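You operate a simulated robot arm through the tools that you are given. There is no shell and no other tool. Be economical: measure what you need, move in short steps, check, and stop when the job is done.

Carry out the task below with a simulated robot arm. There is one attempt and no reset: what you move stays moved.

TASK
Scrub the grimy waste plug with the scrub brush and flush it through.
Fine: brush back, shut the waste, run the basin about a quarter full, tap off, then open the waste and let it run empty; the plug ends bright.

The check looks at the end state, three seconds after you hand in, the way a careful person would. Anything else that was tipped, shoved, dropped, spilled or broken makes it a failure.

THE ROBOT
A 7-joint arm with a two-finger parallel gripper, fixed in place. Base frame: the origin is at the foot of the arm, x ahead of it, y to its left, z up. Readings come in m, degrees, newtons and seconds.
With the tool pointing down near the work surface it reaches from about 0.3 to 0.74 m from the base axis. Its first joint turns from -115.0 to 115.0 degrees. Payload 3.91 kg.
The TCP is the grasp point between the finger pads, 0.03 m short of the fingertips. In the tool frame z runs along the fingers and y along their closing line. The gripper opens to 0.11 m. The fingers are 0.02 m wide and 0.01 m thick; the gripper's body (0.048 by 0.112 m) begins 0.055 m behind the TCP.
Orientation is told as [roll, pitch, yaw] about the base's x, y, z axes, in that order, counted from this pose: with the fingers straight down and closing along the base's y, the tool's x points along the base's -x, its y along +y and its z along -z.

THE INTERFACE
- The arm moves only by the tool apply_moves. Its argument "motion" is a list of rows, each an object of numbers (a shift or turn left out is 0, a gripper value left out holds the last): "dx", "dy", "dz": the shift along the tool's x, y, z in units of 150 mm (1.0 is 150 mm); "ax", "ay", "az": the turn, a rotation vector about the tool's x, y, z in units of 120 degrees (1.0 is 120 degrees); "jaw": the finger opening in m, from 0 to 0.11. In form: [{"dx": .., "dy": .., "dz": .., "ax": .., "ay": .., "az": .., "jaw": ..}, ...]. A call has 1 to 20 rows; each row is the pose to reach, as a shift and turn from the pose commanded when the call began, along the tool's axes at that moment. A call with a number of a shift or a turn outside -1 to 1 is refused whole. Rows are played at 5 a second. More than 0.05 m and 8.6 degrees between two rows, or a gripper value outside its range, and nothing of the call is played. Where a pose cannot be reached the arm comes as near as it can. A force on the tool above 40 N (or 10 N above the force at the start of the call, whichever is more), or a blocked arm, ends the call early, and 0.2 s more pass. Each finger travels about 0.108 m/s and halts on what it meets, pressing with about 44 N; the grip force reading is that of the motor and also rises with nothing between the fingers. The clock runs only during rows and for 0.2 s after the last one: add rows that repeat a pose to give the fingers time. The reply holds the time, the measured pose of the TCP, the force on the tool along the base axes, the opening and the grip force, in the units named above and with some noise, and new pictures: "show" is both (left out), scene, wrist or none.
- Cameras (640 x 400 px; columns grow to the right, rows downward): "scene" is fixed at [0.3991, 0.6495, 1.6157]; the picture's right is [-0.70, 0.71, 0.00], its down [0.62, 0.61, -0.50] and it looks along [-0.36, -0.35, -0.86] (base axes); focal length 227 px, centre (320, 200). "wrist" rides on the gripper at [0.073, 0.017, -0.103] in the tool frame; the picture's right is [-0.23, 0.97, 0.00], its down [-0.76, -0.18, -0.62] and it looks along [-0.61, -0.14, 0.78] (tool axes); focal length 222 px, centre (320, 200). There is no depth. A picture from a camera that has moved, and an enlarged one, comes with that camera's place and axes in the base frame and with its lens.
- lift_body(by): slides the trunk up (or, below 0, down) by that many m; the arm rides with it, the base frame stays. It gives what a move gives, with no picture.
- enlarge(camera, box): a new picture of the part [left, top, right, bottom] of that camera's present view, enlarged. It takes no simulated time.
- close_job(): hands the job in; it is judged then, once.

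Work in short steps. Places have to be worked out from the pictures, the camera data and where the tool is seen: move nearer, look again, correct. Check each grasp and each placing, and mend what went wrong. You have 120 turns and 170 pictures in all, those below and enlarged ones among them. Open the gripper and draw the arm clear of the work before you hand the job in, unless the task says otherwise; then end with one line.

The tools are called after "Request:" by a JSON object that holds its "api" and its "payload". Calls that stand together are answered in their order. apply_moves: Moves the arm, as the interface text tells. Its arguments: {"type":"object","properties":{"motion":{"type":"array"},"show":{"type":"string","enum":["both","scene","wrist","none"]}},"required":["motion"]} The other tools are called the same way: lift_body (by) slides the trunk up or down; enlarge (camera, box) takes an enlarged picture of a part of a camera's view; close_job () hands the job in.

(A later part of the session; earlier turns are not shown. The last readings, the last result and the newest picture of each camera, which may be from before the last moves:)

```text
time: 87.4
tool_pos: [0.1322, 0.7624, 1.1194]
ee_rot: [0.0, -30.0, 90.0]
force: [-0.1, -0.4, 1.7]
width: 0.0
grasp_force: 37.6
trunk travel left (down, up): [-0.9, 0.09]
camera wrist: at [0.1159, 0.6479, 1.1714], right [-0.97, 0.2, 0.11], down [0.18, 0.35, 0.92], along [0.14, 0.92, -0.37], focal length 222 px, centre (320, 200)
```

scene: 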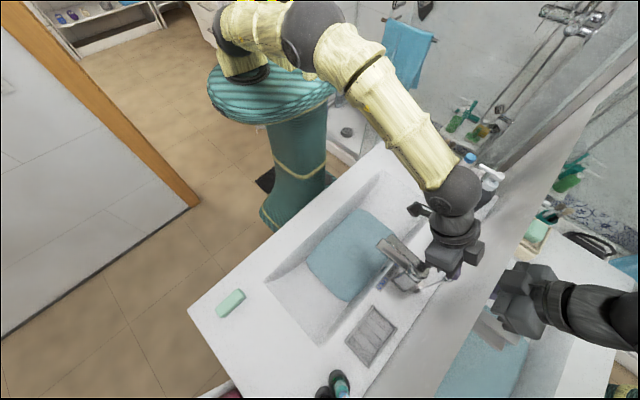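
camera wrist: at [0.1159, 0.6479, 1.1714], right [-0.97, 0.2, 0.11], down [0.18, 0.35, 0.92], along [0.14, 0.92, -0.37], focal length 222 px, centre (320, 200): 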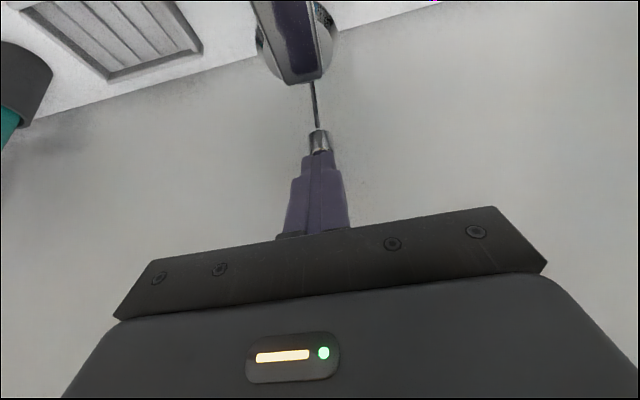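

The tip is in contact with the knob at z≈1.093. I'll push down another 2 cm.

Request:
{"api": "apply_moves", "payload": {"motion": [{"dx": 0.0167, "dz": 0.029}, {"dx": 0.033, "dz": 0.058}, {"dx": 0.05, "dz": 0.087}, {"dx": 0.067, "dz": 0.115}], "show": "both"}}

```text
time: 88.2
tool_pos: [0.1319, 0.7617, 1.1167]
ee_rot: [-0.2, -31.2, 90.0]
force: [0.6, -14.2, 16.7]
width: 0.0
grasp_force: 38.2
trunk travel left (down, up): [-0.9, 0.09]
stopped in row 4: the force on the tool passed its limit (the readings are from after the stop); the commanded pose is now the measured one
camera wrist: at [0.1155, 0.6467, 1.1672], right [-0.97, 0.19, 0.12], down [0.18, 0.33, 0.93], along [0.14, 0.92, -0.35], focal length 222 px, centre (320, 200)
```

scene: 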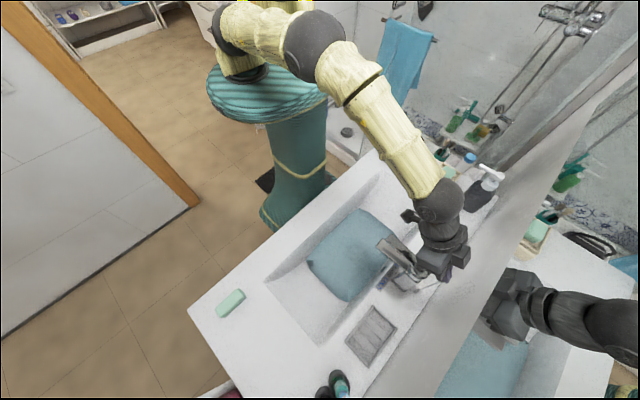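
wrist: 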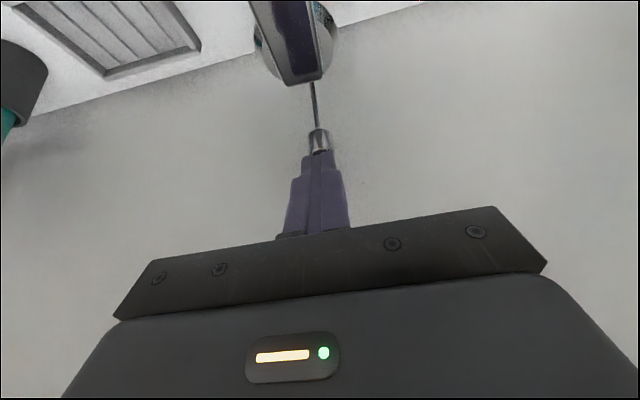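

The push was stopped by force, with a component along −y. I'll check what's touching.

Request:
{"api": "enlarge", "payload": {"camera": "scene", "box": [390, 230, 486, 310]}}

Request:
{"api": "enlarge", "payload": {"camera": "wrist", "box": [270, 90, 382, 190]}}

Request:
{"api": "enlarge", "payload": {"camera": "scene", "box": [440, 250, 600, 370]}}

```text
5.00 times, centred on (438, 270) of scene
camera zoom: at [0.3991, 0.6495, 1.6157], right [-0.7, 0.71, 0.0], down [0.62, 0.61, -0.5], along [-0.36, -0.35, -0.86], focal length 1134 px, centre (-270, -150)
```

zoom: 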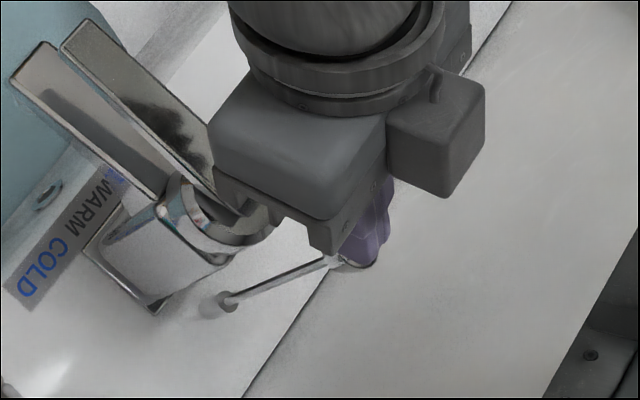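

```text
4.00 times, centred on (326, 140) of wrist
camera zoom: at [0.1155, 0.6467, 1.1672], right [-0.97, 0.19, 0.12], down [0.18, 0.33, 0.93], along [0.14, 0.92, -0.35], focal length 888 px, centre (296, 440)
```

zoom: 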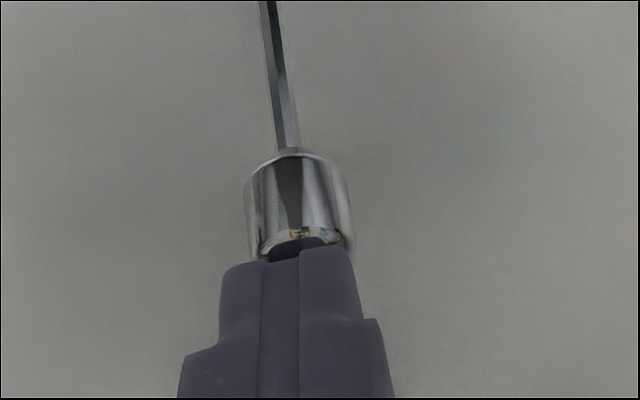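

```text
3.33 times, centred on (520, 310) of scene
camera zoom: at [0.3991, 0.6495, 1.6157], right [-0.7, 0.71, 0.0], down [0.62, 0.61, -0.5], along [-0.36, -0.35, -0.86], focal length 756 px, centre (-347, -167)
```

zoom: 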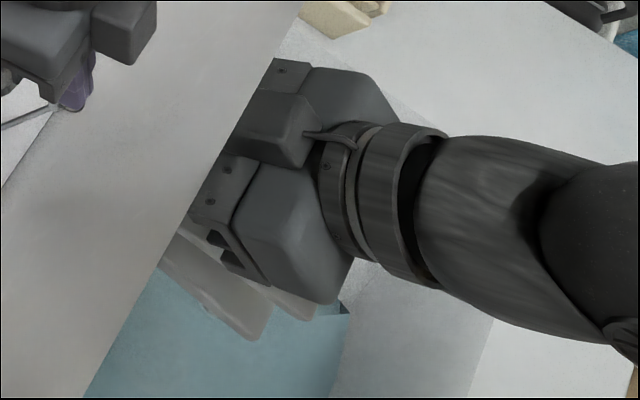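

The knob top now appears lower, at about 1.08–1.09, so it may already have reached its bottom stop. I'll back off and check the rod and the water.

Request:
{"api": "apply_moves", "payload": {"motion": [{"dx": -0.067, "dz": -0.115}, {"dx": -0.133, "dz": -0.23}, {"dx": -0.133, "dz": -0.4}, {"dx": -0.05, "dz": -0.6}, {"dx": 0.05, "dz": -0.8}], "show": "scene"}}

Request:
{"api": "enlarge", "payload": {"camera": "scene", "box": [380, 220, 476, 300]}}

Request:
{"api": "enlarge", "payload": {"camera": "scene", "box": [250, 170, 442, 340]}}

```text
time: 89.4
tool_pos: [0.13, 0.6963, 1.212]
ee_rot: [-0.2, -31.1, 90.1]
force: [0.5, 0.3, 0.1]
width: 0.0003
grasp_force: 37.4
trunk travel left (down, up): [-0.9, 0.09]
```

scene: 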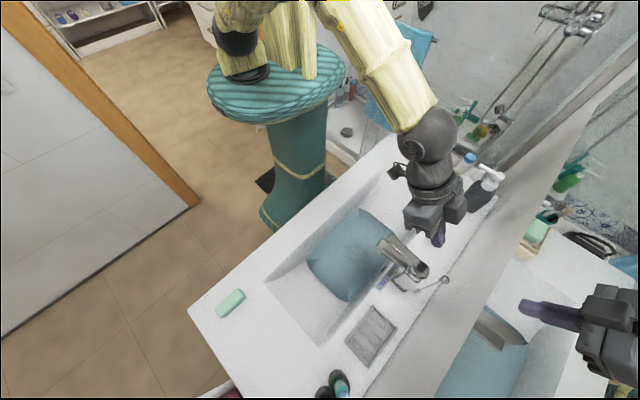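

```text
5.00 times, centred on (428, 260) of scene
camera zoom: at [0.3991, 0.6495, 1.6157], right [-0.7, 0.71, 0.0], down [0.62, 0.61, -0.5], along [-0.36, -0.35, -0.86], focal length 1134 px, centre (-220, -100)
```

zoom: 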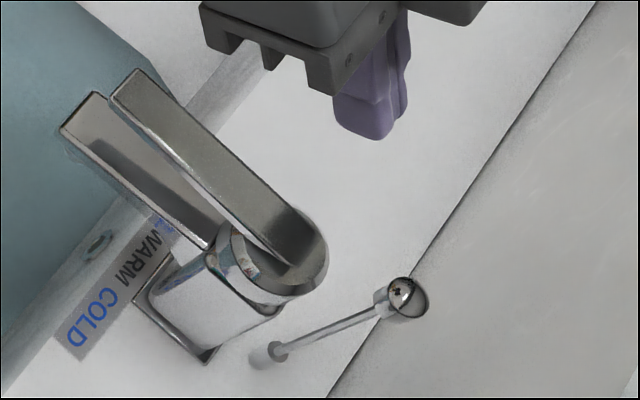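

```text
2.35 times, centred on (346, 255) of scene
camera zoom: at [0.3991, 0.6495, 1.6157], right [-0.7, 0.71, 0.0], down [0.62, 0.61, -0.5], along [-0.36, -0.35, -0.86], focal length 534 px, centre (259, 71)
```

zoom: 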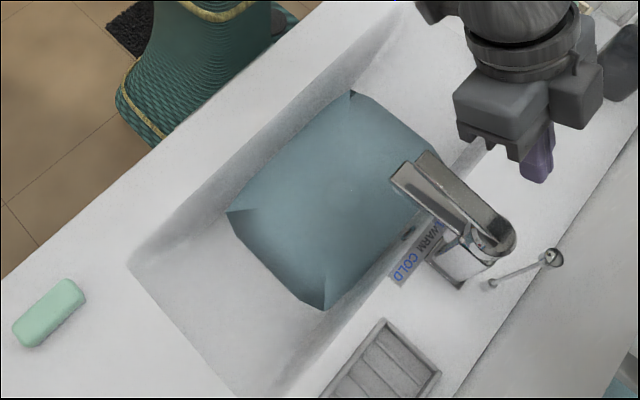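

The rod is back in its starting low position and the level is dropping, so the waste is open. I'll withdraw the arm while it drains.

Request:
{"api": "apply_moves", "payload": {"motion": [{"dz": -0.25, "dx": 0.1}, {"dz": -0.45, "dx": 0.25, "jaw": 0.03}, {"dz": -0.6, "dx": 0.45, "jaw": 0.06, "ay": 0.06}, {"dz": -0.75, "dx": 0.65, "ay": 0.12}, {"dz": -0.9, "dx": 0.83, "ay": 0.18}, {"dz": -0.9, "dx": 0.83, "ay": 0.24}, {"dz": -0.9, "dx": 0.83, "ay": 0.258}, {"dz": -0.9, "dx": 0.83, "ay": 0.258}, {"dz": -0.9, "dx": 0.83, "ay": 0.258}, {"dz": -0.9, "dx": 0.83, "ay": 0.258}, {"dz": -0.9, "dx": 0.83, "ay": 0.258}, {"dz": -0.9, "dx": 0.83, "ay": 0.258}, {"dz": -0.9, "dx": 0.83, "ay": 0.258}, {"dz": -0.9, "dx": 0.83, "ay": 0.258}, {"dz": -0.9, "dx": 0.83, "ay": 0.258}, {"dz": -0.9, "dx": 0.83, "ay": 0.258}, {"dz": -0.9, "dx": 0.83, "ay": 0.258}, {"dz": -0.9, "dx": 0.83, "ay": 0.258}, {"dz": -0.9, "dx": 0.83, "ay": 0.258}], "show": "scene"}}

```text
time: 93.4
tool_pos: [0.13, 0.5208, 1.2624]
ee_rot: [-0.2, 0.0, 90.0]
force: [0.4, 0.6, 0.1]
width: 0.06
grasp_force: 0.1
trunk travel left (down, up): [-0.9, 0.09]
```

scene: 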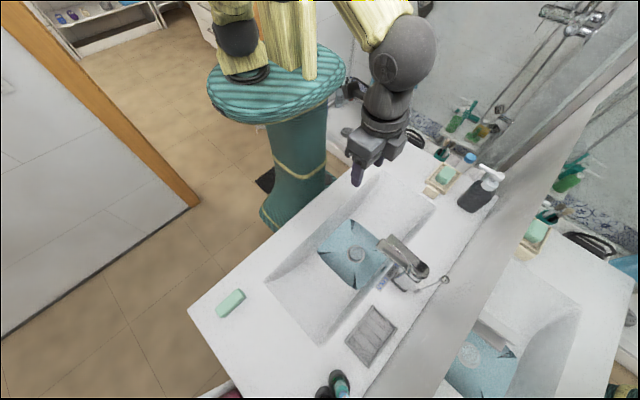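

It's draining well. I'll wait a few more seconds.

Request:
{"api": "apply_moves", "payload": {"motion": [{}, {}, {}, {}, {}, {}, {}, {}, {}, {}, {}, {}, {}, {}, {}, {}, {}, {}, {}, {}], "show": "scene"}}

Request:
{"api": "enlarge", "payload": {"camera": "scene", "box": [320, 220, 400, 290]}}

```text
time: 97.6
tool_pos: [0.1307, 0.5207, 1.262]
ee_rot: [0.0, 0.0, 89.9]
force: [0.3, 0.2, 0.0]
width: 0.06
grasp_force: 0.1
trunk travel left (down, up): [-0.9, 0.09]
```

scene: 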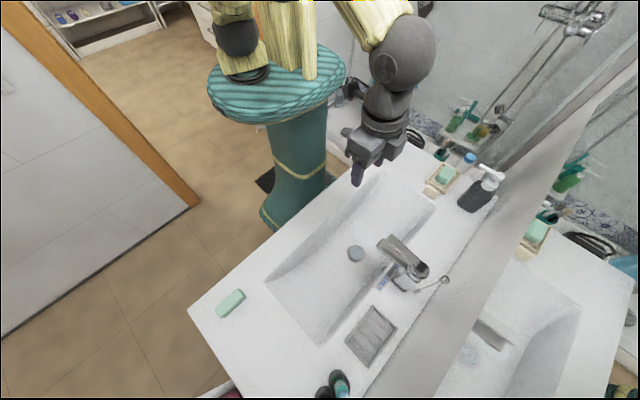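

```text
5.71 times, centred on (360, 255) of scene
camera zoom: at [0.3991, 0.6495, 1.6157], right [-0.7, 0.71, 0.0], down [0.62, 0.61, -0.5], along [-0.36, -0.35, -0.86], focal length 1296 px, centre (91, -114)
```

zoom: 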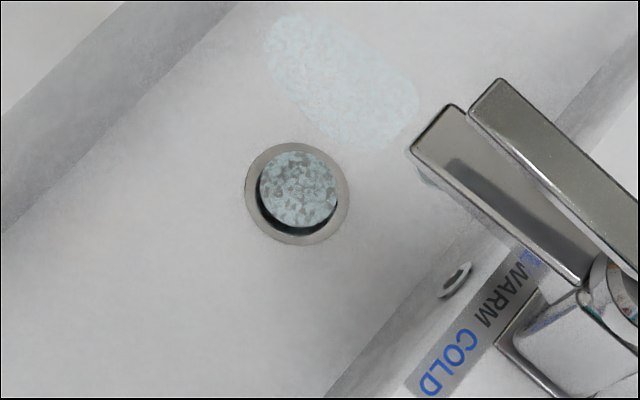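

The basin looks nearly empty. The plug still shows a mottled bluish film and there's a pale patch on the basin, so I'll wait and look from closer with the wrist camera.

Request:
{"api": "apply_moves", "payload": {"motion": [{"dx": 0.15, "dz": 0.1}, {"dx": 0.3, "dz": 0.25}, {"dx": 0.3, "dz": 0.4}, {"dx": 0.3, "dz": 0.6}, {"dx": 0.3, "dz": 0.8}, {"dx": 0.3, "dz": 0.8}, {"dx": 0.3, "dz": 0.8}, {"dx": 0.3, "dz": 0.8}, {"dx": 0.3, "dz": 0.8}, {"dx": 0.3, "dz": 0.8}, {"dx": 0.3, "dz": 0.8}, {"dx": 0.3, "dz": 0.8}, {"dx": 0.3, "dz": 0.8}, {"dx": 0.3, "dz": 0.8}, {"dx": 0.3, "dz": 0.8}], "show": "wrist"}}

Request:
{"api": "enlarge", "payload": {"camera": "scene", "box": [328, 220, 392, 270]}}

```text
time: 100.8
tool_pos: [0.1317, 0.4745, 1.1423]
ee_rot: [0.0, 0.0, 90.1]
force: [-0.1, -0.8, -0.2]
width: 0.06
grasp_force: 0.0
trunk travel left (down, up): [-0.9, 0.09]
camera wrist: at [0.1154, 0.4026, 1.2456], right [-0.97, 0.23, 0.0], down [0.18, 0.76, 0.62], along [0.14, 0.61, -0.78], focal length 222 px, centre (320, 200)
```

wrist: 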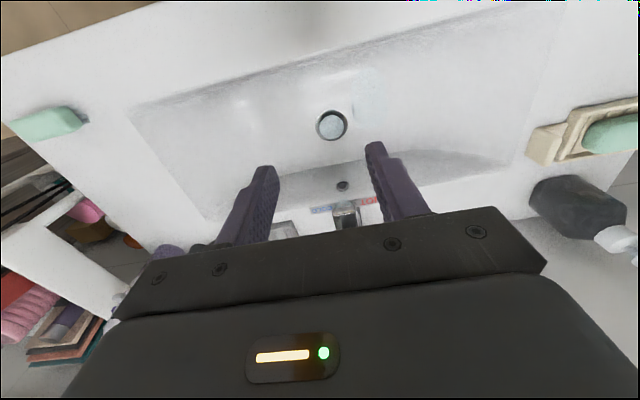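

```text
8.00 times, centred on (360, 245) of scene
camera zoom: at [0.3991, 0.6495, 1.6157], right [-0.7, 0.71, 0.0], down [0.62, 0.61, -0.5], along [-0.36, -0.35, -0.86], focal length 1814 px, centre (0, -160)
```

zoom: 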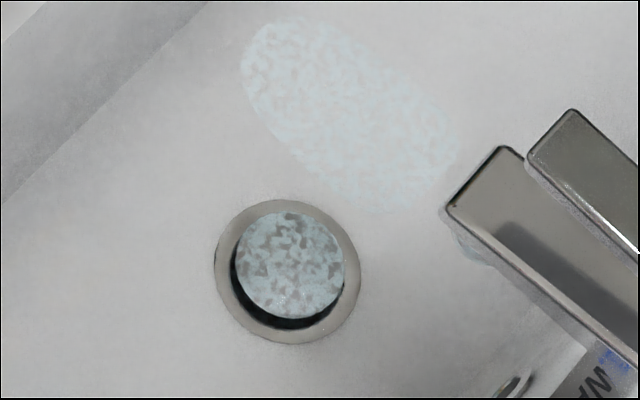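

There's bluish mottling both on the plug and in a patch on the basin. I'll zoom in from the wrist view to tell whether it's a wet film, suds, or remaining grime.

Request:
{"api": "enlarge", "payload": {"camera": "wrist", "box": [290, 60, 418, 150]}}

Request:
{"api": "apply_moves", "payload": {"motion": [{}, {}, {}, {}, {}, {}, {}, {}, {}, {}, {}, {}, {}, {}, {}, {}, {}, {}, {}, {}], "show": "none"}}

Request:
{"api": "enlarge", "payload": {"camera": "scene", "box": [328, 220, 392, 270]}}

```text
4.44 times, centred on (354, 105) of wrist
camera zoom: at [0.1154, 0.4026, 1.2456], right [-0.97, 0.23, 0.0], down [0.18, 0.76, 0.62], along [0.14, 0.61, -0.78], focal length 987 px, centre (169, 622)
```

zoom: 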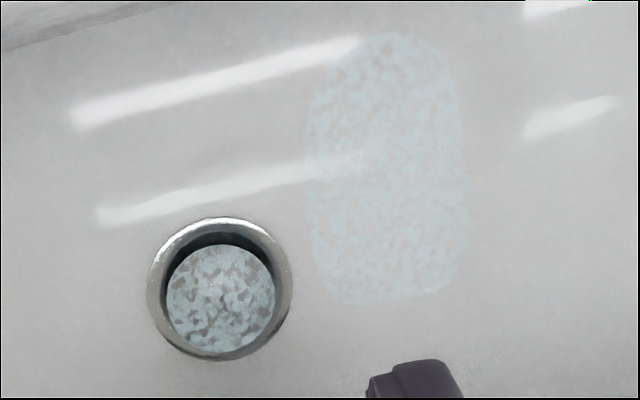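

```text
time: 105.0
tool_pos: [0.1324, 0.4753, 1.143]
ee_rot: [-0.1, 0.0, 90.1]
force: [0.8, -0.1, -0.1]
width: 0.0598
grasp_force: 0.0
trunk travel left (down, up): [-0.9, 0.09]
```

```text
8.00 times, centred on (360, 245) of scene
camera zoom: at [0.3991, 0.6495, 1.6157], right [-0.7, 0.71, 0.0], down [0.62, 0.61, -0.5], along [-0.36, -0.35, -0.86], focal length 1814 px, centre (0, -160)
```

zoom: 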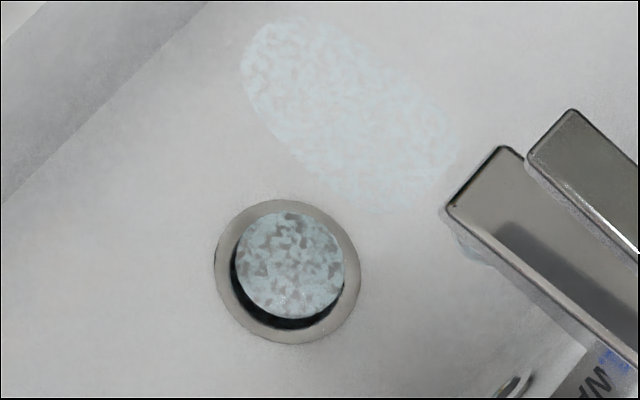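

The basin patch is mottled like a thin film, and it first appeared when the water started, so it may be a last trace of water. I'll wait longer and compare.

Request:
{"api": "apply_moves", "payload": {"motion": [{}, {}, {}, {}, {}, {}, {}, {}, {}, {}, {}, {}, {}, {}, {}, {}, {}, {}, {}, {}], "show": "none"}}

Request:
{"api": "apply_moves", "payload": {"motion": [{}, {}, {}, {}, {}, {}, {}, {}, {}, {}, {}, {}, {}, {}, {}, {}, {}, {}, {}, {}], "show": "none"}}

Request:
{"api": "enlarge", "payload": {"camera": "wrist", "box": [290, 60, 418, 150]}}

Request:
{"api": "enlarge", "payload": {"camera": "scene", "box": [344, 240, 368, 256]}}

```text
time: 109.2
tool_pos: [0.1318, 0.4751, 1.1424]
ee_rot: [-0.1, 0.0, 90.1]
force: [-0.1, 0.5, -0.1]
width: 0.0598
grasp_force: 0.1
trunk travel left (down, up): [-0.9, 0.09]
```

```text
time: 113.4
tool_pos: [0.1316, 0.4746, 1.1423]
ee_rot: [-0.1, 0.0, 90.0]
force: [-0.4, 0.1, -0.3]
width: 0.06
grasp_force: 0.0
trunk travel left (down, up): [-0.9, 0.09]
```

```text
4.44 times, centred on (354, 105) of wrist
camera zoom: at [0.1154, 0.4026, 1.2456], right [-0.97, 0.23, 0.0], down [0.18, 0.76, 0.62], along [0.14, 0.61, -0.78], focal length 987 px, centre (169, 622)
```

zoom: 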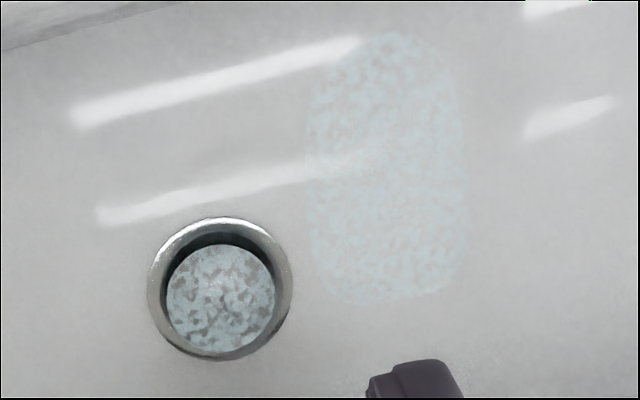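

```text
16.00 times, centred on (356, 248) of scene
camera zoom: at [0.3991, 0.6495, 1.6157], right [-0.7, 0.71, 0.0], down [0.62, 0.61, -0.5], along [-0.36, -0.35, -0.86], focal length 3628 px, centre (-256, -568)
```

zoom: 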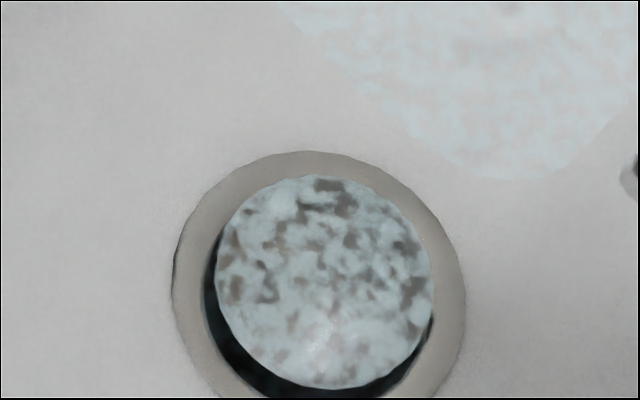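

The patch hasn't changed. Before deciding whether more rinsing or scrubbing is needed, I'll bring the wrist camera closer to the plug.

Request:
{"api": "apply_moves", "payload": {"motion": [{"dz": 0.25, "jaw": 0.1}, {"dz": 0.5}, {"dz": 0.75}, {"dz": 0.95}], "show": "none"}}

Request:
{"api": "enlarge", "payload": {"camera": "wrist", "box": [270, 90, 398, 170]}}

```text
time: 114.4
tool_pos: [0.1312, 0.4745, 1.0011]
ee_rot: [-0.1, 0.0, 89.9]
force: [-0.1, -0.8, 0.1]
width: 0.1002
grasp_force: 0.0
trunk travel left (down, up): [-0.9, 0.09]
```

```text
5.00 times, centred on (334, 130) of wrist
camera zoom: at [0.1155, 0.4024, 1.1033], right [-0.97, 0.23, 0.0], down [0.18, 0.76, 0.62], along [0.14, 0.61, -0.78], focal length 1111 px, centre (250, 550)
```

zoom: 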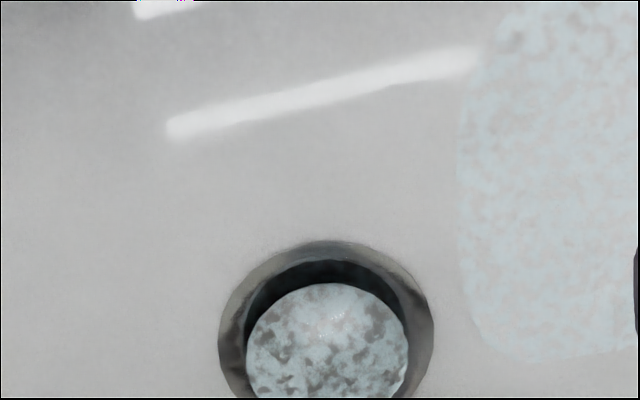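

The plug metal looks shiny under a pale-blue film, most likely loosened residue or suds that need more rinsing. With the waste open I'll run the tap again and see whether the film clears.

Request:
{"api": "apply_moves", "payload": {"motion": [{"dz": -0.3, "jaw": 0.07}, {"dz": -0.6}, {"dz": -0.9}, {"dz": -1.0, "dx": -0.2}, {"dz": -1.0, "dx": -0.45}, {"dz": -1.0, "dx": -0.7}, {"dz": -1.0, "dx": -0.95}], "show": "none"}}

Request:
{"api": "apply_moves", "payload": {"motion": [{"dx": -0.19, "dy": 0.018}, {"dx": -0.19, "dy": 0.018, "dz": 0.2}, {"dx": -0.19, "dy": 0.018, "dz": 0.445}, {"dx": -0.19, "dy": 0.018, "dz": 0.445, "jaw": 0.05}, {"dx": -0.19, "dy": 0.018, "dz": 0.445, "jaw": 0.03}, {"dx": -0.19, "dy": 0.018, "dz": 0.445, "jaw": 0.01}, {"dx": -0.19, "dy": 0.018, "dz": 0.445, "jaw": 0.01}], "show": "scene"}}

```text
time: 116.0
tool_pos: [0.1321, 0.6212, 1.1487]
ee_rot: [-0.1, 0.0, 90.0]
force: [0.4, 0.4, -0.8]
width: 0.07
grasp_force: 0.0
trunk travel left (down, up): [-0.9, 0.09]
```

```text
time: 117.6
tool_pos: [0.1273, 0.6479, 1.0837]
ee_rot: [0.0, 0.0, 89.9]
force: [1.0, -2.3, 2.2]
width: 0.0251
grasp_force: 45.3
trunk travel left (down, up): [-0.9, 0.09]
```

scene: 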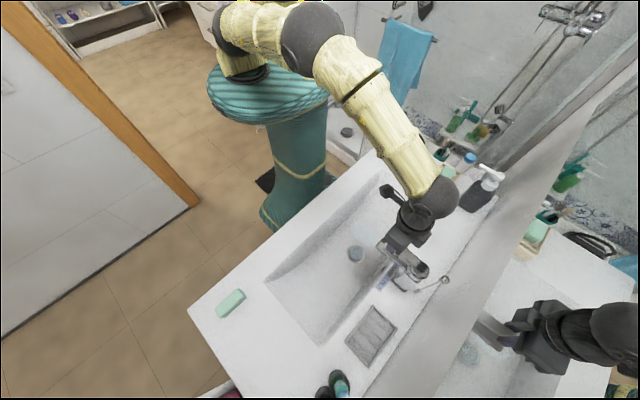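

The lever is gripped again. I'll open the tap moderately for about 2.5 s, with the waste open, and check the plug.

Request:
{"api": "apply_moves", "payload": {"motion": [{"dz": -0.04}, {"dz": -0.08, "dx": -0.005}, {"dz": -0.12, "dx": -0.012}, {"dz": -0.12, "dx": -0.012}, {"dz": -0.12, "dx": -0.012}, {"dz": -0.12, "dx": -0.012}, {"dz": -0.12, "dx": -0.012}, {"dz": -0.12, "dx": -0.012}, {"dz": -0.12, "dx": -0.012}, {"dz": -0.12, "dx": -0.012}, {"dz": -0.12, "dx": -0.012}, {"dz": -0.12, "dx": -0.012}, {"dz": -0.12, "dx": -0.012}, {"dz": -0.12, "dx": -0.012}], "show": "none"}}

Request:
{"api": "enlarge", "payload": {"camera": "scene", "box": [328, 220, 392, 270]}}

```text
time: 120.6
tool_pos: [0.129, 0.651, 1.1006]
ee_rot: [-0.1, 0.0, 90.0]
force: [3.7, 2.3, -13.2]
width: 0.0254
grasp_force: 44.9
trunk travel left (down, up): [-0.9, 0.09]
```

```text
8.00 times, centred on (360, 245) of scene
camera zoom: at [0.3991, 0.6495, 1.6157], right [-0.7, 0.71, 0.0], down [0.62, 0.61, -0.5], along [-0.36, -0.35, -0.86], focal length 1814 px, centre (0, -160)
```

zoom: 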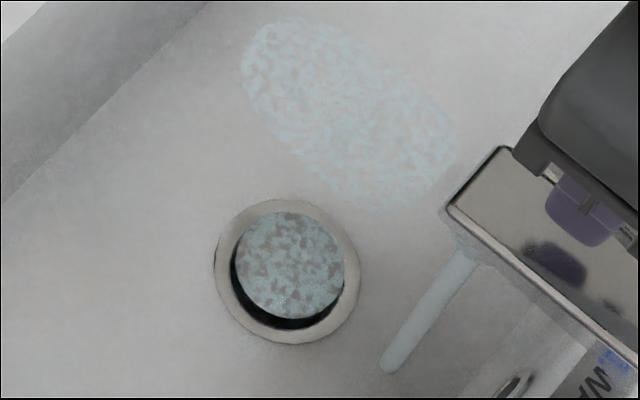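

Not much difference yet, so I'll keep it running 4 s more before judging.

Request:
{"api": "apply_moves", "payload": {"motion": [{}, {}, {}, {}, {}, {}, {}, {}, {}, {}, {}, {}, {}, {}, {}, {}, {}, {}, {}, {}], "show": "none"}}

Request:
{"api": "enlarge", "payload": {"camera": "scene", "box": [328, 220, 392, 270]}}

```text
time: 124.8
tool_pos: [0.1295, 0.6496, 1.1016]
ee_rot: [-0.1, 0.0, 89.9]
force: [4.0, 7.3, -4.0]
width: 0.0254
grasp_force: 45.3
trunk travel left (down, up): [-0.9, 0.09]
```

```text
8.00 times, centred on (360, 245) of scene
camera zoom: at [0.3991, 0.6495, 1.6157], right [-0.7, 0.71, 0.0], down [0.62, 0.61, -0.5], along [-0.36, -0.35, -0.86], focal length 1814 px, centre (0, -160)
```

zoom: 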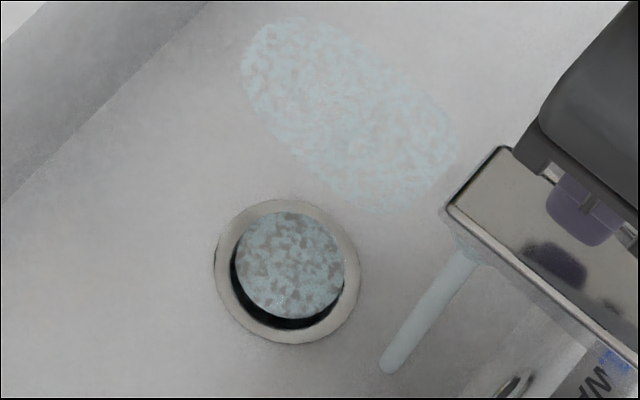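

Running water alone doesn't change the film. It may need a proper fill-and-drain with more water, since my first fill was a quarter by depth but less by volume. I'll shut the tap first.

Request:
{"api": "apply_moves", "payload": {"motion": [{"dz": 0.04, "dx": 0.005}, {"dz": 0.08, "dx": 0.012}, {"dz": 0.12, "dx": 0.014}, {"dz": 0.128, "dx": 0.014}, {"dz": 0.128, "dx": 0.014}, {"dz": 0.11, "dx": 0.014, "jaw": 0.05}, {"dz": 0.11, "dx": 0.014, "jaw": 0.07}, {"dz": 0.11, "dx": 0.014, "jaw": 0.07}, {"dz": -0.2, "dx": 0.014}, {"dz": -0.5, "dx": 0.014}], "show": "none"}}

Request:
{"api": "enlarge", "payload": {"camera": "scene", "box": [328, 210, 456, 290]}}

```text
time: 127.0
tool_pos: [0.1278, 0.6449, 1.1769]
ee_rot: [-0.1, 0.0, 90.0]
force: [0.2, -0.2, 0.0]
width: 0.07
grasp_force: 0.1
trunk travel left (down, up): [-0.9, 0.09]
```

```text
5.00 times, centred on (392, 250) of scene
camera zoom: at [0.3991, 0.6495, 1.6157], right [-0.7, 0.71, 0.0], down [0.62, 0.61, -0.5], along [-0.36, -0.35, -0.86], focal length 1134 px, centre (-40, -50)
```

zoom: 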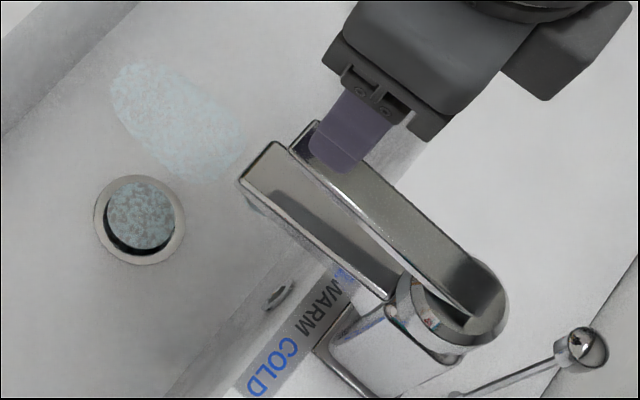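

The tap is off. I'll close the fingers and go down over the plug to press it shut, as the brush did earlier.

Request:
{"api": "apply_moves", "payload": {"motion": [{"dx": 0.3, "jaw": 0.03}, {"dx": 0.63, "jaw": 0.0}, {"dx": 0.63, "dz": 0.3}, {"dx": 0.63, "dz": 0.6}, {"dx": 0.63, "dz": 0.9}], "show": "none"}}

Request:
{"api": "apply_moves", "payload": {"motion": [{"dz": 0.3}, {"dz": 0.6}, {"dz": 0.9}, {"dz": 1.0}], "show": "none"}}

Request:
{"api": "apply_moves", "payload": {"motion": [{"dx": -0.05}, {"dx": -0.09}], "show": "wrist"}}

Request:
{"api": "enlarge", "payload": {"camera": "scene", "box": [328, 210, 408, 260]}}

```text
time: 128.2
tool_pos: [0.1273, 0.5537, 1.0439]
ee_rot: [-0.1, -0.1, 90.1]
force: [0.7, 1.5, 0.7]
width: 0.0
grasp_force: 38.2
trunk travel left (down, up): [-0.9, 0.09]
```

```text
time: 129.2
tool_pos: [0.1273, 0.5523, 0.8927]
ee_rot: [-0.1, -0.2, 90.0]
force: [0.5, 0.2, -0.7]
width: 0.0001
grasp_force: 37.7
trunk travel left (down, up): [-0.9, 0.09]
```

```text
time: 129.8
tool_pos: [0.1292, 0.5667, 0.8927]
ee_rot: [-0.1, -0.1, 90.1]
force: [0.4, -1.2, -0.1]
width: 0.0
grasp_force: 38.2
trunk travel left (down, up): [-0.9, 0.09]
camera wrist: at [0.1121, 0.4942, 0.9953], right [-0.97, 0.23, 0.0], down [0.18, 0.76, 0.62], along [0.14, 0.61, -0.78], focal length 222 px, centre (320, 200)
```

wrist: 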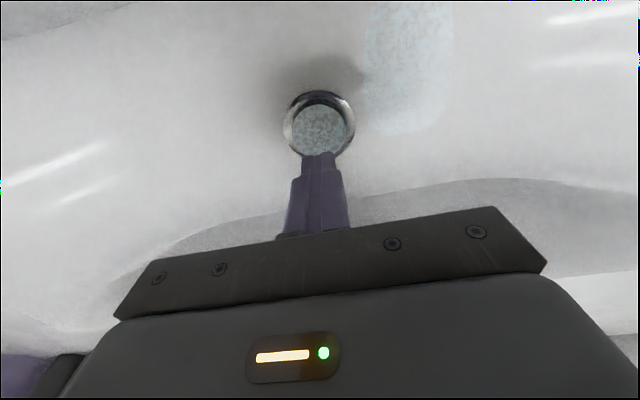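

```text
8.00 times, centred on (368, 235) of scene
camera zoom: at [0.3991, 0.6495, 1.6157], right [-0.7, 0.71, 0.0], down [0.62, 0.61, -0.5], along [-0.36, -0.35, -0.86], focal length 1814 px, centre (-64, -80)
```

zoom: 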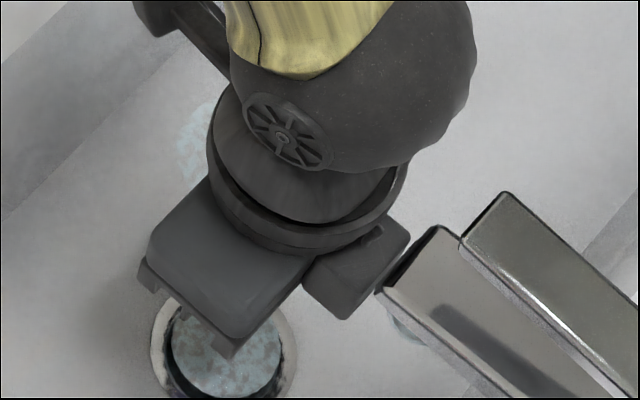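

The fingertips are above the plug centre. I'll descend until the plug is pressed to its stop.

Request:
{"api": "apply_moves", "payload": {"motion": [{"dz": 0.15}, {"dz": 0.3}, {"dz": 0.36}, {"dz": 0.4}, {"dz": 0.43}, {"dz": 0.45}, {"dz": 0.47}], "show": "none"}}

Request:
{"api": "enlarge", "payload": {"camera": "scene", "box": [328, 220, 456, 300]}}

```text
time: 131.4
tool_pos: [0.1299, 0.5655, 0.8248]
ee_rot: [-0.3, -0.4, 90.0]
force: [0.9, -6.7, 33.5]
width: 0.0
grasp_force: 37.8
trunk travel left (down, up): [-0.9, 0.09]
```

```text
5.00 times, centred on (392, 260) of scene
camera zoom: at [0.3991, 0.6495, 1.6157], right [-0.7, 0.71, 0.0], down [0.62, 0.61, -0.5], along [-0.36, -0.35, -0.86], focal length 1134 px, centre (-40, -100)
```

zoom: 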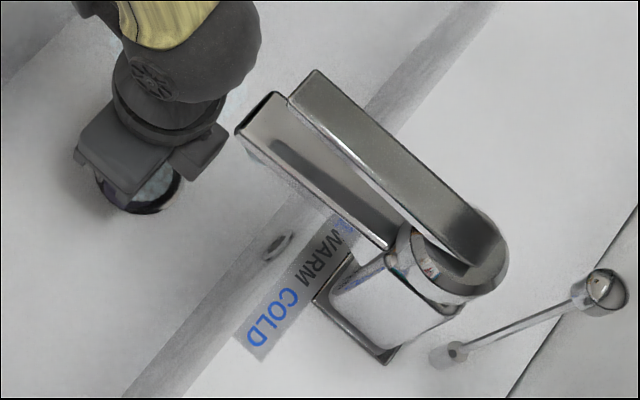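

The knob has risen to its closed position again, so the waste is shut. I'll go back up to the lever.

Request:
{"api": "apply_moves", "payload": {"motion": [{"dz": -0.2, "dx": 0.05}, {"dz": -0.45, "dx": 0.1}, {"dz": -0.7, "dx": 0.1}, {"dz": -1, "dx": 0.1}], "show": "none"}}

Request:
{"api": "apply_moves", "payload": {"motion": [{"dz": -0.3, "jaw": 0.03}, {"dz": -0.6, "jaw": 0.07}, {"dz": -0.9}, {"dz": -1}], "show": "none"}}

Request:
{"api": "apply_moves", "payload": {"motion": [{"dz": -0.25}, {"dz": -0.25, "dx": -0.2}, {"dz": -0.25, "dx": -0.4}, {"dz": -0.25, "dx": -0.61}], "show": "none"}}

```text
time: 132.4
tool_pos: [0.1234, 0.5468, 0.9705]
ee_rot: [0.0, 0.0, 90.0]
force: [0.3, 0.1, 0.2]
width: 0.0
grasp_force: 37.6
trunk travel left (down, up): [-0.9, 0.09]
```

```text
time: 133.4
tool_pos: [0.1282, 0.549, 1.1214]
ee_rot: [-0.1, 0.0, 89.9]
force: [0.0, -0.5, 0.8]
width: 0.0699
grasp_force: 0.0
trunk travel left (down, up): [-0.9, 0.09]
```

```text
time: 134.4
tool_pos: [0.1271, 0.6426, 1.1579]
ee_rot: [-0.1, 0.1, 90.1]
force: [0.3, 0.2, -0.8]
width: 0.0697
grasp_force: 0.1
trunk travel left (down, up): [-0.9, 0.09]
```

Next I'll lower, grip the lever, and lift it to the stronger setting.

Request:
{"api": "apply_moves", "payload": {"motion": [{"dx": -0.03, "dy": -0.01, "dz": 0.25}, {"dx": -0.03, "dy": -0.01, "dz": 0.49}, {"dx": -0.03, "dy": -0.01, "dz": 0.49, "jaw": 0.05}, {"dx": -0.03, "dy": -0.01, "dz": 0.49, "jaw": 0.03}, {"dx": -0.03, "dy": -0.01, "dz": 0.49, "jaw": 0.01}, {"dx": -0.03, "dy": -0.01, "dz": 0.49, "jaw": 0.01}, {"dx": -0.03, "dy": -0.01, "dz": 0.44}, {"dx": -0.035, "dy": -0.01, "dz": 0.39}, {"dx": -0.045, "dy": -0.01, "dz": 0.34}, {"dx": -0.045, "dy": -0.01, "dz": 0.32}], "show": "none"}}

Request:
{"api": "apply_moves", "payload": {"motion": [{}, {}, {}, {}, {}, {}, {}, {}, {}, {}, {}, {}, {}, {}, {}, {}, {}, {}, {}, {}], "show": "none"}}

Request:
{"api": "enlarge", "payload": {"camera": "scene", "box": [250, 170, 442, 340]}}

```text
time: 136.6
tool_pos: [0.1294, 0.6503, 1.1094]
ee_rot: [-0.1, 0.1, 90.0]
force: [-3.1, 3.4, -15.4]
width: 0.0253
grasp_force: 45.3
trunk travel left (down, up): [-0.9, 0.09]
```

```text
time: 140.8
tool_pos: [0.1297, 0.6509, 1.1102]
ee_rot: [-0.1, 0.0, 90.0]
force: [-1.5, 7.3, -6.7]
width: 0.0253
grasp_force: 45.1
trunk travel left (down, up): [-0.9, 0.09]
```

```text
2.35 times, centred on (346, 255) of scene
camera zoom: at [0.3991, 0.6495, 1.6157], right [-0.7, 0.71, 0.0], down [0.62, 0.61, -0.5], along [-0.36, -0.35, -0.86], focal length 534 px, centre (259, 71)
```

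zoom: 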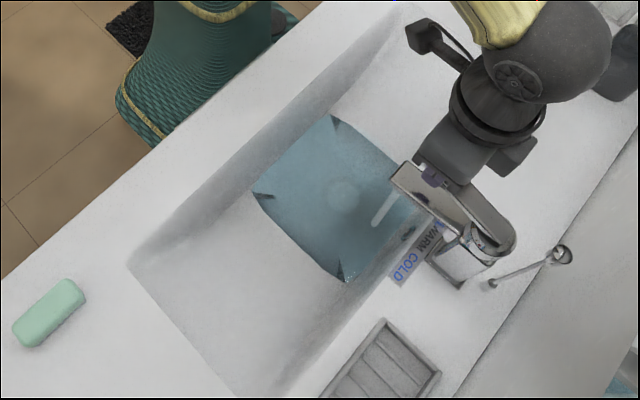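

It's filling with noticeably clearer water than the first time. I'll continue for several more seconds.

Request:
{"api": "apply_moves", "payload": {"motion": [{}, {}, {}, {}, {}, {}, {}, {}, {}, {}, {}, {}, {}, {}, {}, {}, {}, {}, {}, {}], "show": "none"}}

Request:
{"api": "apply_moves", "payload": {"motion": [{}, {}, {}, {}, {}, {}, {}, {}, {}, {}, {}, {}, {}, {}, {}, {}, {}, {}, {}, {}], "show": "none"}}

Request:
{"api": "enlarge", "payload": {"camera": "scene", "box": [250, 170, 442, 340]}}

```text
time: 145.0
tool_pos: [0.1298, 0.6499, 1.1096]
ee_rot: [-0.1, 0.0, 89.9]
force: [-2.9, 10.6, -1.7]
width: 0.0252
grasp_force: 45.5
trunk travel left (down, up): [-0.9, 0.09]
```

```text
time: 149.2
tool_pos: [0.1295, 0.6507, 1.1097]
ee_rot: [-0.2, 0.1, 90.1]
force: [-2.1, 9.9, -2.2]
width: 0.0256
grasp_force: 44.9
trunk travel left (down, up): [-0.9, 0.09]
```

```text
2.35 times, centred on (346, 255) of scene
camera zoom: at [0.3991, 0.6495, 1.6157], right [-0.7, 0.71, 0.0], down [0.62, 0.61, -0.5], along [-0.36, -0.35, -0.86], focal length 534 px, centre (259, 71)
```

zoom: 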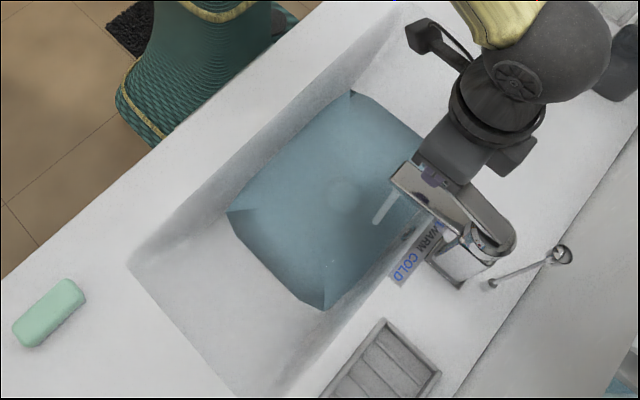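

The level now matches the 76 s mark of the first fill. I'll run 8 s more to go a bit past the earlier level.

Request:
{"api": "apply_moves", "payload": {"motion": [{}, {}, {}, {}, {}, {}, {}, {}, {}, {}, {}, {}, {}, {}, {}, {}, {}, {}, {}, {}], "show": "none"}}

Request:
{"api": "apply_moves", "payload": {"motion": [{}, {}, {}, {}, {}, {}, {}, {}, {}, {}, {}, {}, {}, {}, {}, {}, {}, {}, {}, {}], "show": "none"}}

Request:
{"api": "enlarge", "payload": {"camera": "scene", "box": [250, 170, 442, 340]}}

```text
time: 153.4
tool_pos: [0.1304, 0.6506, 1.1098]
ee_rot: [-0.1, 0.0, 90.0]
force: [-1.4, 7.3, -4.2]
width: 0.0252
grasp_force: 45.5
trunk travel left (down, up): [-0.9, 0.09]
```

```text
time: 157.6
tool_pos: [0.1299, 0.6505, 1.1104]
ee_rot: [-0.1, 0.0, 90.0]
force: [-1.9, 5.0, -4.3]
width: 0.0254
grasp_force: 45.3
trunk travel left (down, up): [-0.9, 0.09]
```

```text
2.35 times, centred on (346, 255) of scene
camera zoom: at [0.3991, 0.6495, 1.6157], right [-0.7, 0.71, 0.0], down [0.62, 0.61, -0.5], along [-0.36, -0.35, -0.86], focal length 534 px, centre (259, 71)
```

zoom: 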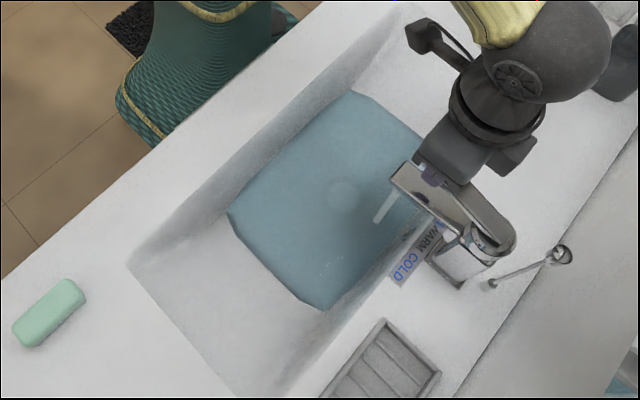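

This matches the first fill's final level. I'll add about 4 s more and then shut the tap.

Request:
{"api": "apply_moves", "payload": {"motion": [{}, {}, {}, {}, {}, {}, {}, {}, {}, {}, {}, {}, {}, {}, {}, {}, {}, {}, {}, {}], "show": "none"}}

Request:
{"api": "enlarge", "payload": {"camera": "scene", "box": [250, 170, 442, 340]}}

```text
time: 161.8
tool_pos: [0.129, 0.6503, 1.1093]
ee_rot: [-0.2, -0.1, 90.1]
force: [-1.1, 5.0, -4.0]
width: 0.0255
grasp_force: 44.9
trunk travel left (down, up): [-0.9, 0.09]
```

```text
2.35 times, centred on (346, 255) of scene
camera zoom: at [0.3991, 0.6495, 1.6157], right [-0.7, 0.71, 0.0], down [0.62, 0.61, -0.5], along [-0.36, -0.35, -0.86], focal length 534 px, centre (259, 71)
```

zoom: 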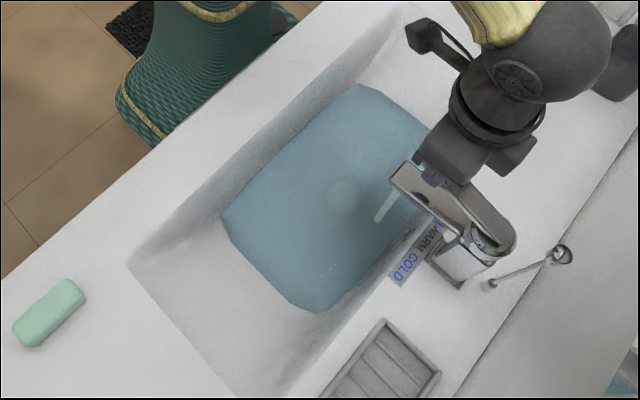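

It's now somewhat above the first level. I'll run about 3 s more and then lower the lever in the same call.

Request:
{"api": "apply_moves", "payload": {"motion": [{}, {}, {}, {}, {}, {}, {}, {}, {}, {}, {}, {}, {}, {}, {"dz": 0.04, "dx": 0.005}, {"dz": 0.08, "dx": 0.012}, {"dz": 0.12, "dx": 0.018}, {"dz": 0.16, "dx": 0.022}, {"dz": 0.175, "dx": 0.022}, {"dz": 0.175, "dx": 0.022}], "show": "none"}}

Request:
{"api": "enlarge", "payload": {"camera": "scene", "box": [250, 170, 442, 340]}}

```text
time: 166.0
tool_pos: [0.1299, 0.6443, 1.0854]
ee_rot: [-0.2, -0.2, 90.0]
force: [-1.3, 0.5, 15.6]
width: 0.0253
grasp_force: 45.2
trunk travel left (down, up): [-0.9, 0.09]
```

```text
2.35 times, centred on (346, 255) of scene
camera zoom: at [0.3991, 0.6495, 1.6157], right [-0.7, 0.71, 0.0], down [0.62, 0.61, -0.5], along [-0.36, -0.35, -0.86], focal length 534 px, centre (259, 71)
```

zoom: 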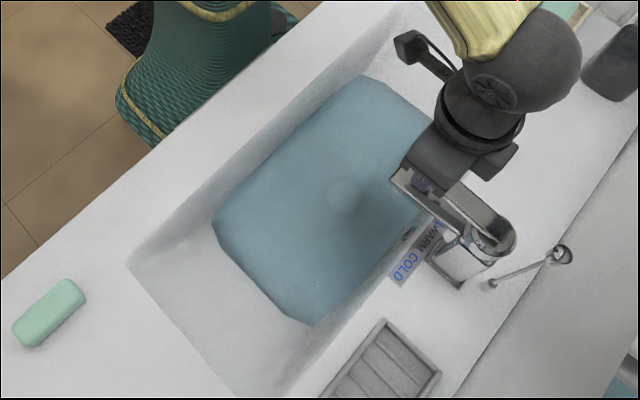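

The tap is off with a slightly fuller basin. I'll release, rise, tilt, and head for the knob as before.

Request:
{"api": "apply_moves", "payload": {"motion": [{"jaw": 0.05}, {"jaw": 0.07}, {"jaw": 0.07}, {"jaw": 0.07, "dz": -0.25}, {"jaw": 0.07, "dz": -0.5}, {"jaw": 0.07, "dz": -0.75}, {"jaw": 0.04, "dz": -1}], "show": "none"}}

Request:
{"api": "apply_moves", "payload": {"motion": [{"jaw": 0.0, "ay": -0.06}, {"jaw": 0.0, "ay": -0.125}, {"jaw": 0.0, "ay": -0.19}, {"jaw": 0.0, "ay": -0.25}], "show": "none"}}

```text
time: 167.6
tool_pos: [0.1311, 0.6448, 1.2341]
ee_rot: [-0.1, 0.1, 90.0]
force: [0.1, 0.3, 0.2]
width: 0.04
grasp_force: 0.1
trunk travel left (down, up): [-0.9, 0.09]
```

```text
time: 168.6
tool_pos: [0.1299, 0.6449, 1.2344]
ee_rot: [-0.1, -30.1, 90.0]
force: [0.4, -0.7, 0.6]
width: 0.0003
grasp_force: 38.4
trunk travel left (down, up): [-0.9, 0.09]
```

Same approach as before to just above the knob, then press down.

Request:
{"api": "apply_moves", "payload": {"motion": [{"dx": -0.1, "dy": -0.005, "dz": 0.22}, {"dx": -0.2, "dy": -0.008, "dz": 0.44}, {"dx": -0.3, "dy": -0.01, "dz": 0.66}, {"dx": -0.385, "dy": -0.01, "dz": 0.87}], "show": "none"}}

Request:
{"api": "enlarge", "payload": {"camera": "wrist", "box": [270, 90, 382, 190]}}

```text
time: 169.6
tool_pos: [0.1324, 0.7639, 1.1487]
ee_rot: [0.0, -30.1, 90.0]
force: [-0.5, -0.4, -0.9]
width: 0.0
grasp_force: 37.7
trunk travel left (down, up): [-0.9, 0.09]
```

```text
4.00 times, centred on (326, 140) of wrist
camera zoom: at [0.1154, 0.6491, 1.2018], right [-0.97, 0.2, 0.11], down [0.18, 0.35, 0.92], along [0.14, 0.92, -0.37], focal length 888 px, centre (296, 440)
```

zoom: 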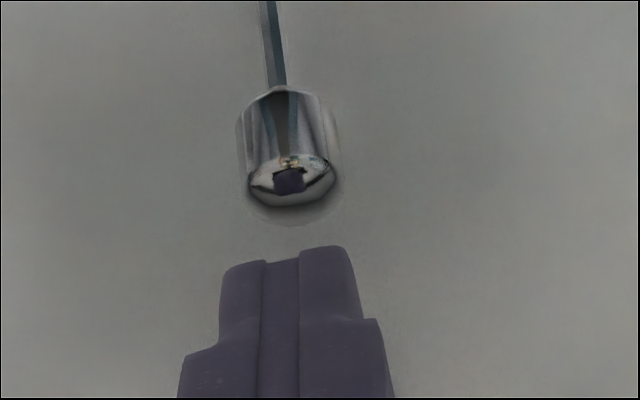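

The alignment matches last time, so I'll press straight down about 35 mm until it stops.

Request:
{"api": "apply_moves", "payload": {"motion": [{"dx": 0.033, "dz": 0.058}, {"dx": 0.067, "dz": 0.115}, {"dx": 0.09, "dz": 0.156}, {"dx": 0.107, "dz": 0.185}, {"dx": 0.117, "dz": 0.202}, {"dx": 0.127, "dz": 0.22}], "show": "none"}}

Request:
{"api": "apply_moves", "payload": {"motion": [{"dx": -0.067, "dz": -0.115}, {"dx": -0.133, "dz": -0.23}, {"dx": -0.133, "dz": -0.4}, {"dx": -0.05, "dz": -0.6}, {"dx": 0.05, "dz": -0.8}], "show": "none"}}

Request:
{"api": "enlarge", "payload": {"camera": "scene", "box": [250, 170, 458, 340]}}

```text
time: 171.0
tool_pos: [0.1316, 0.7605, 1.1157]
ee_rot: [-0.1, -30.5, 90.0]
force: [1.0, -1.3, 15.5]
width: 0.0001
grasp_force: 37.6
trunk travel left (down, up): [-0.9, 0.09]
```

```text
time: 172.2
tool_pos: [0.1307, 0.6918, 1.2149]
ee_rot: [-0.1, -30.1, 90.0]
force: [-0.1, 0.2, -0.1]
width: 0.0
grasp_force: 37.3
trunk travel left (down, up): [-0.9, 0.09]
```

```text
2.35 times, centred on (354, 255) of scene
camera zoom: at [0.3991, 0.6495, 1.6157], right [-0.7, 0.71, 0.0], down [0.62, 0.61, -0.5], along [-0.36, -0.35, -0.86], focal length 534 px, centre (240, 71)
```

zoom: 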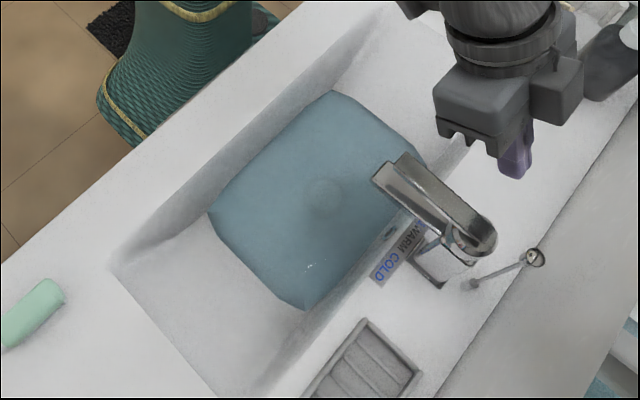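

It's draining with a swirl over the plug. I'll withdraw, level the tool and wait.

Request:
{"api": "apply_moves", "payload": {"motion": [{"dz": -0.25, "dx": 0.1}, {"dz": -0.45, "dx": 0.25, "jaw": 0.03}, {"dz": -0.6, "dx": 0.45, "jaw": 0.06, "ay": 0.06}, {"dz": -0.75, "dx": 0.65, "ay": 0.12}, {"dz": -0.9, "dx": 0.83, "ay": 0.18}, {"dz": -0.9, "dx": 0.83, "ay": 0.24}, {"dz": -0.9, "dx": 0.83, "ay": 0.25}, {"dz": -0.9, "dx": 0.83, "ay": 0.25}, {"dz": -0.9, "dx": 0.83, "ay": 0.25}, {"dz": -0.9, "dx": 0.83, "ay": 0.25}, {"dz": -0.9, "dx": 0.83, "ay": 0.25}, {"dz": -0.9, "dx": 0.83, "ay": 0.25}, {"dz": -0.9, "dx": 0.83, "ay": 0.25}, {"dz": -0.9, "dx": 0.83, "ay": 0.25}, {"dz": -0.9, "dx": 0.83, "ay": 0.25}, {"dz": -0.9, "dx": 0.83, "ay": 0.25}, {"dz": -0.9, "dx": 0.83, "ay": 0.25}, {"dz": -0.9, "dx": 0.83, "ay": 0.25}, {"dz": -0.9, "dx": 0.83, "ay": 0.25}], "show": "none"}}

Request:
{"api": "apply_moves", "payload": {"motion": [{}, {}, {}, {}, {}, {}, {}, {}, {}, {}, {}, {}, {}, {}, {}, {}, {}, {}, {}, {}], "show": "none"}}

Request:
{"api": "apply_moves", "payload": {"motion": [{}, {}, {}, {}, {}, {}, {}, {}, {}, {}, {}, {}, {}, {}, {}, {}, {}, {}, {}, {}], "show": "scene"}}

Request:
{"api": "enlarge", "payload": {"camera": "scene", "box": [328, 220, 392, 270]}}

```text
time: 176.2
tool_pos: [0.131, 0.5184, 1.267]
ee_rot: [-0.1, 0.0, 90.0]
force: [-0.3, 0.1, -0.4]
width: 0.0598
grasp_force: 0.0
trunk travel left (down, up): [-0.9, 0.09]
```

```text
time: 180.4
tool_pos: [0.1308, 0.5192, 1.2673]
ee_rot: [-0.1, 0.0, 89.9]
force: [-0.2, -1.0, 0.2]
width: 0.0599
grasp_force: 0.0
trunk travel left (down, up): [-0.9, 0.09]
```

```text
time: 184.6
tool_pos: [0.1314, 0.5177, 1.2676]
ee_rot: [-0.1, 0.0, 90.0]
force: [0.2, -0.5, 0.0]
width: 0.0598
grasp_force: 0.1
trunk travel left (down, up): [-0.9, 0.09]
```

scene: 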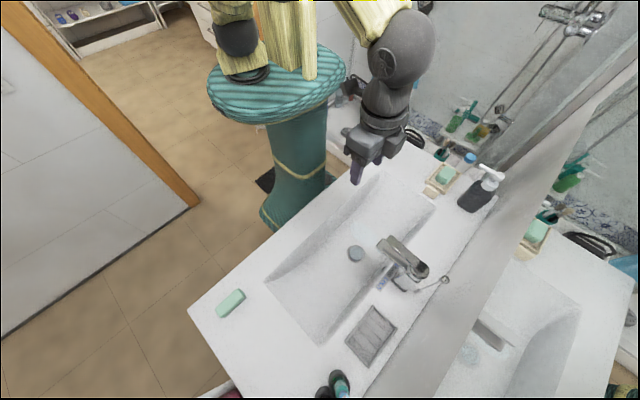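

```text
8.00 times, centred on (360, 245) of scene
camera zoom: at [0.3991, 0.6495, 1.6157], right [-0.7, 0.71, 0.0], down [0.62, 0.61, -0.5], along [-0.36, -0.35, -0.86], focal length 1814 px, centre (0, -160)
```

zoom: 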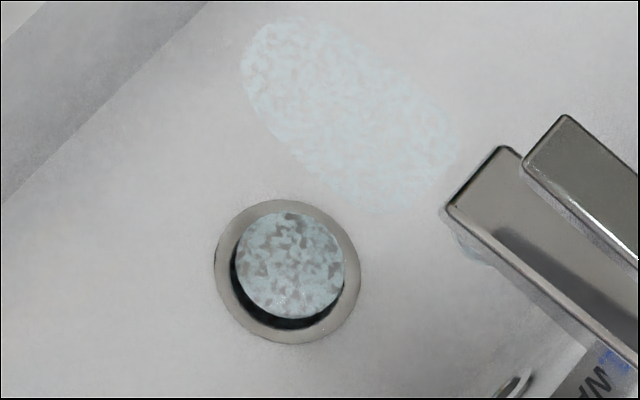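

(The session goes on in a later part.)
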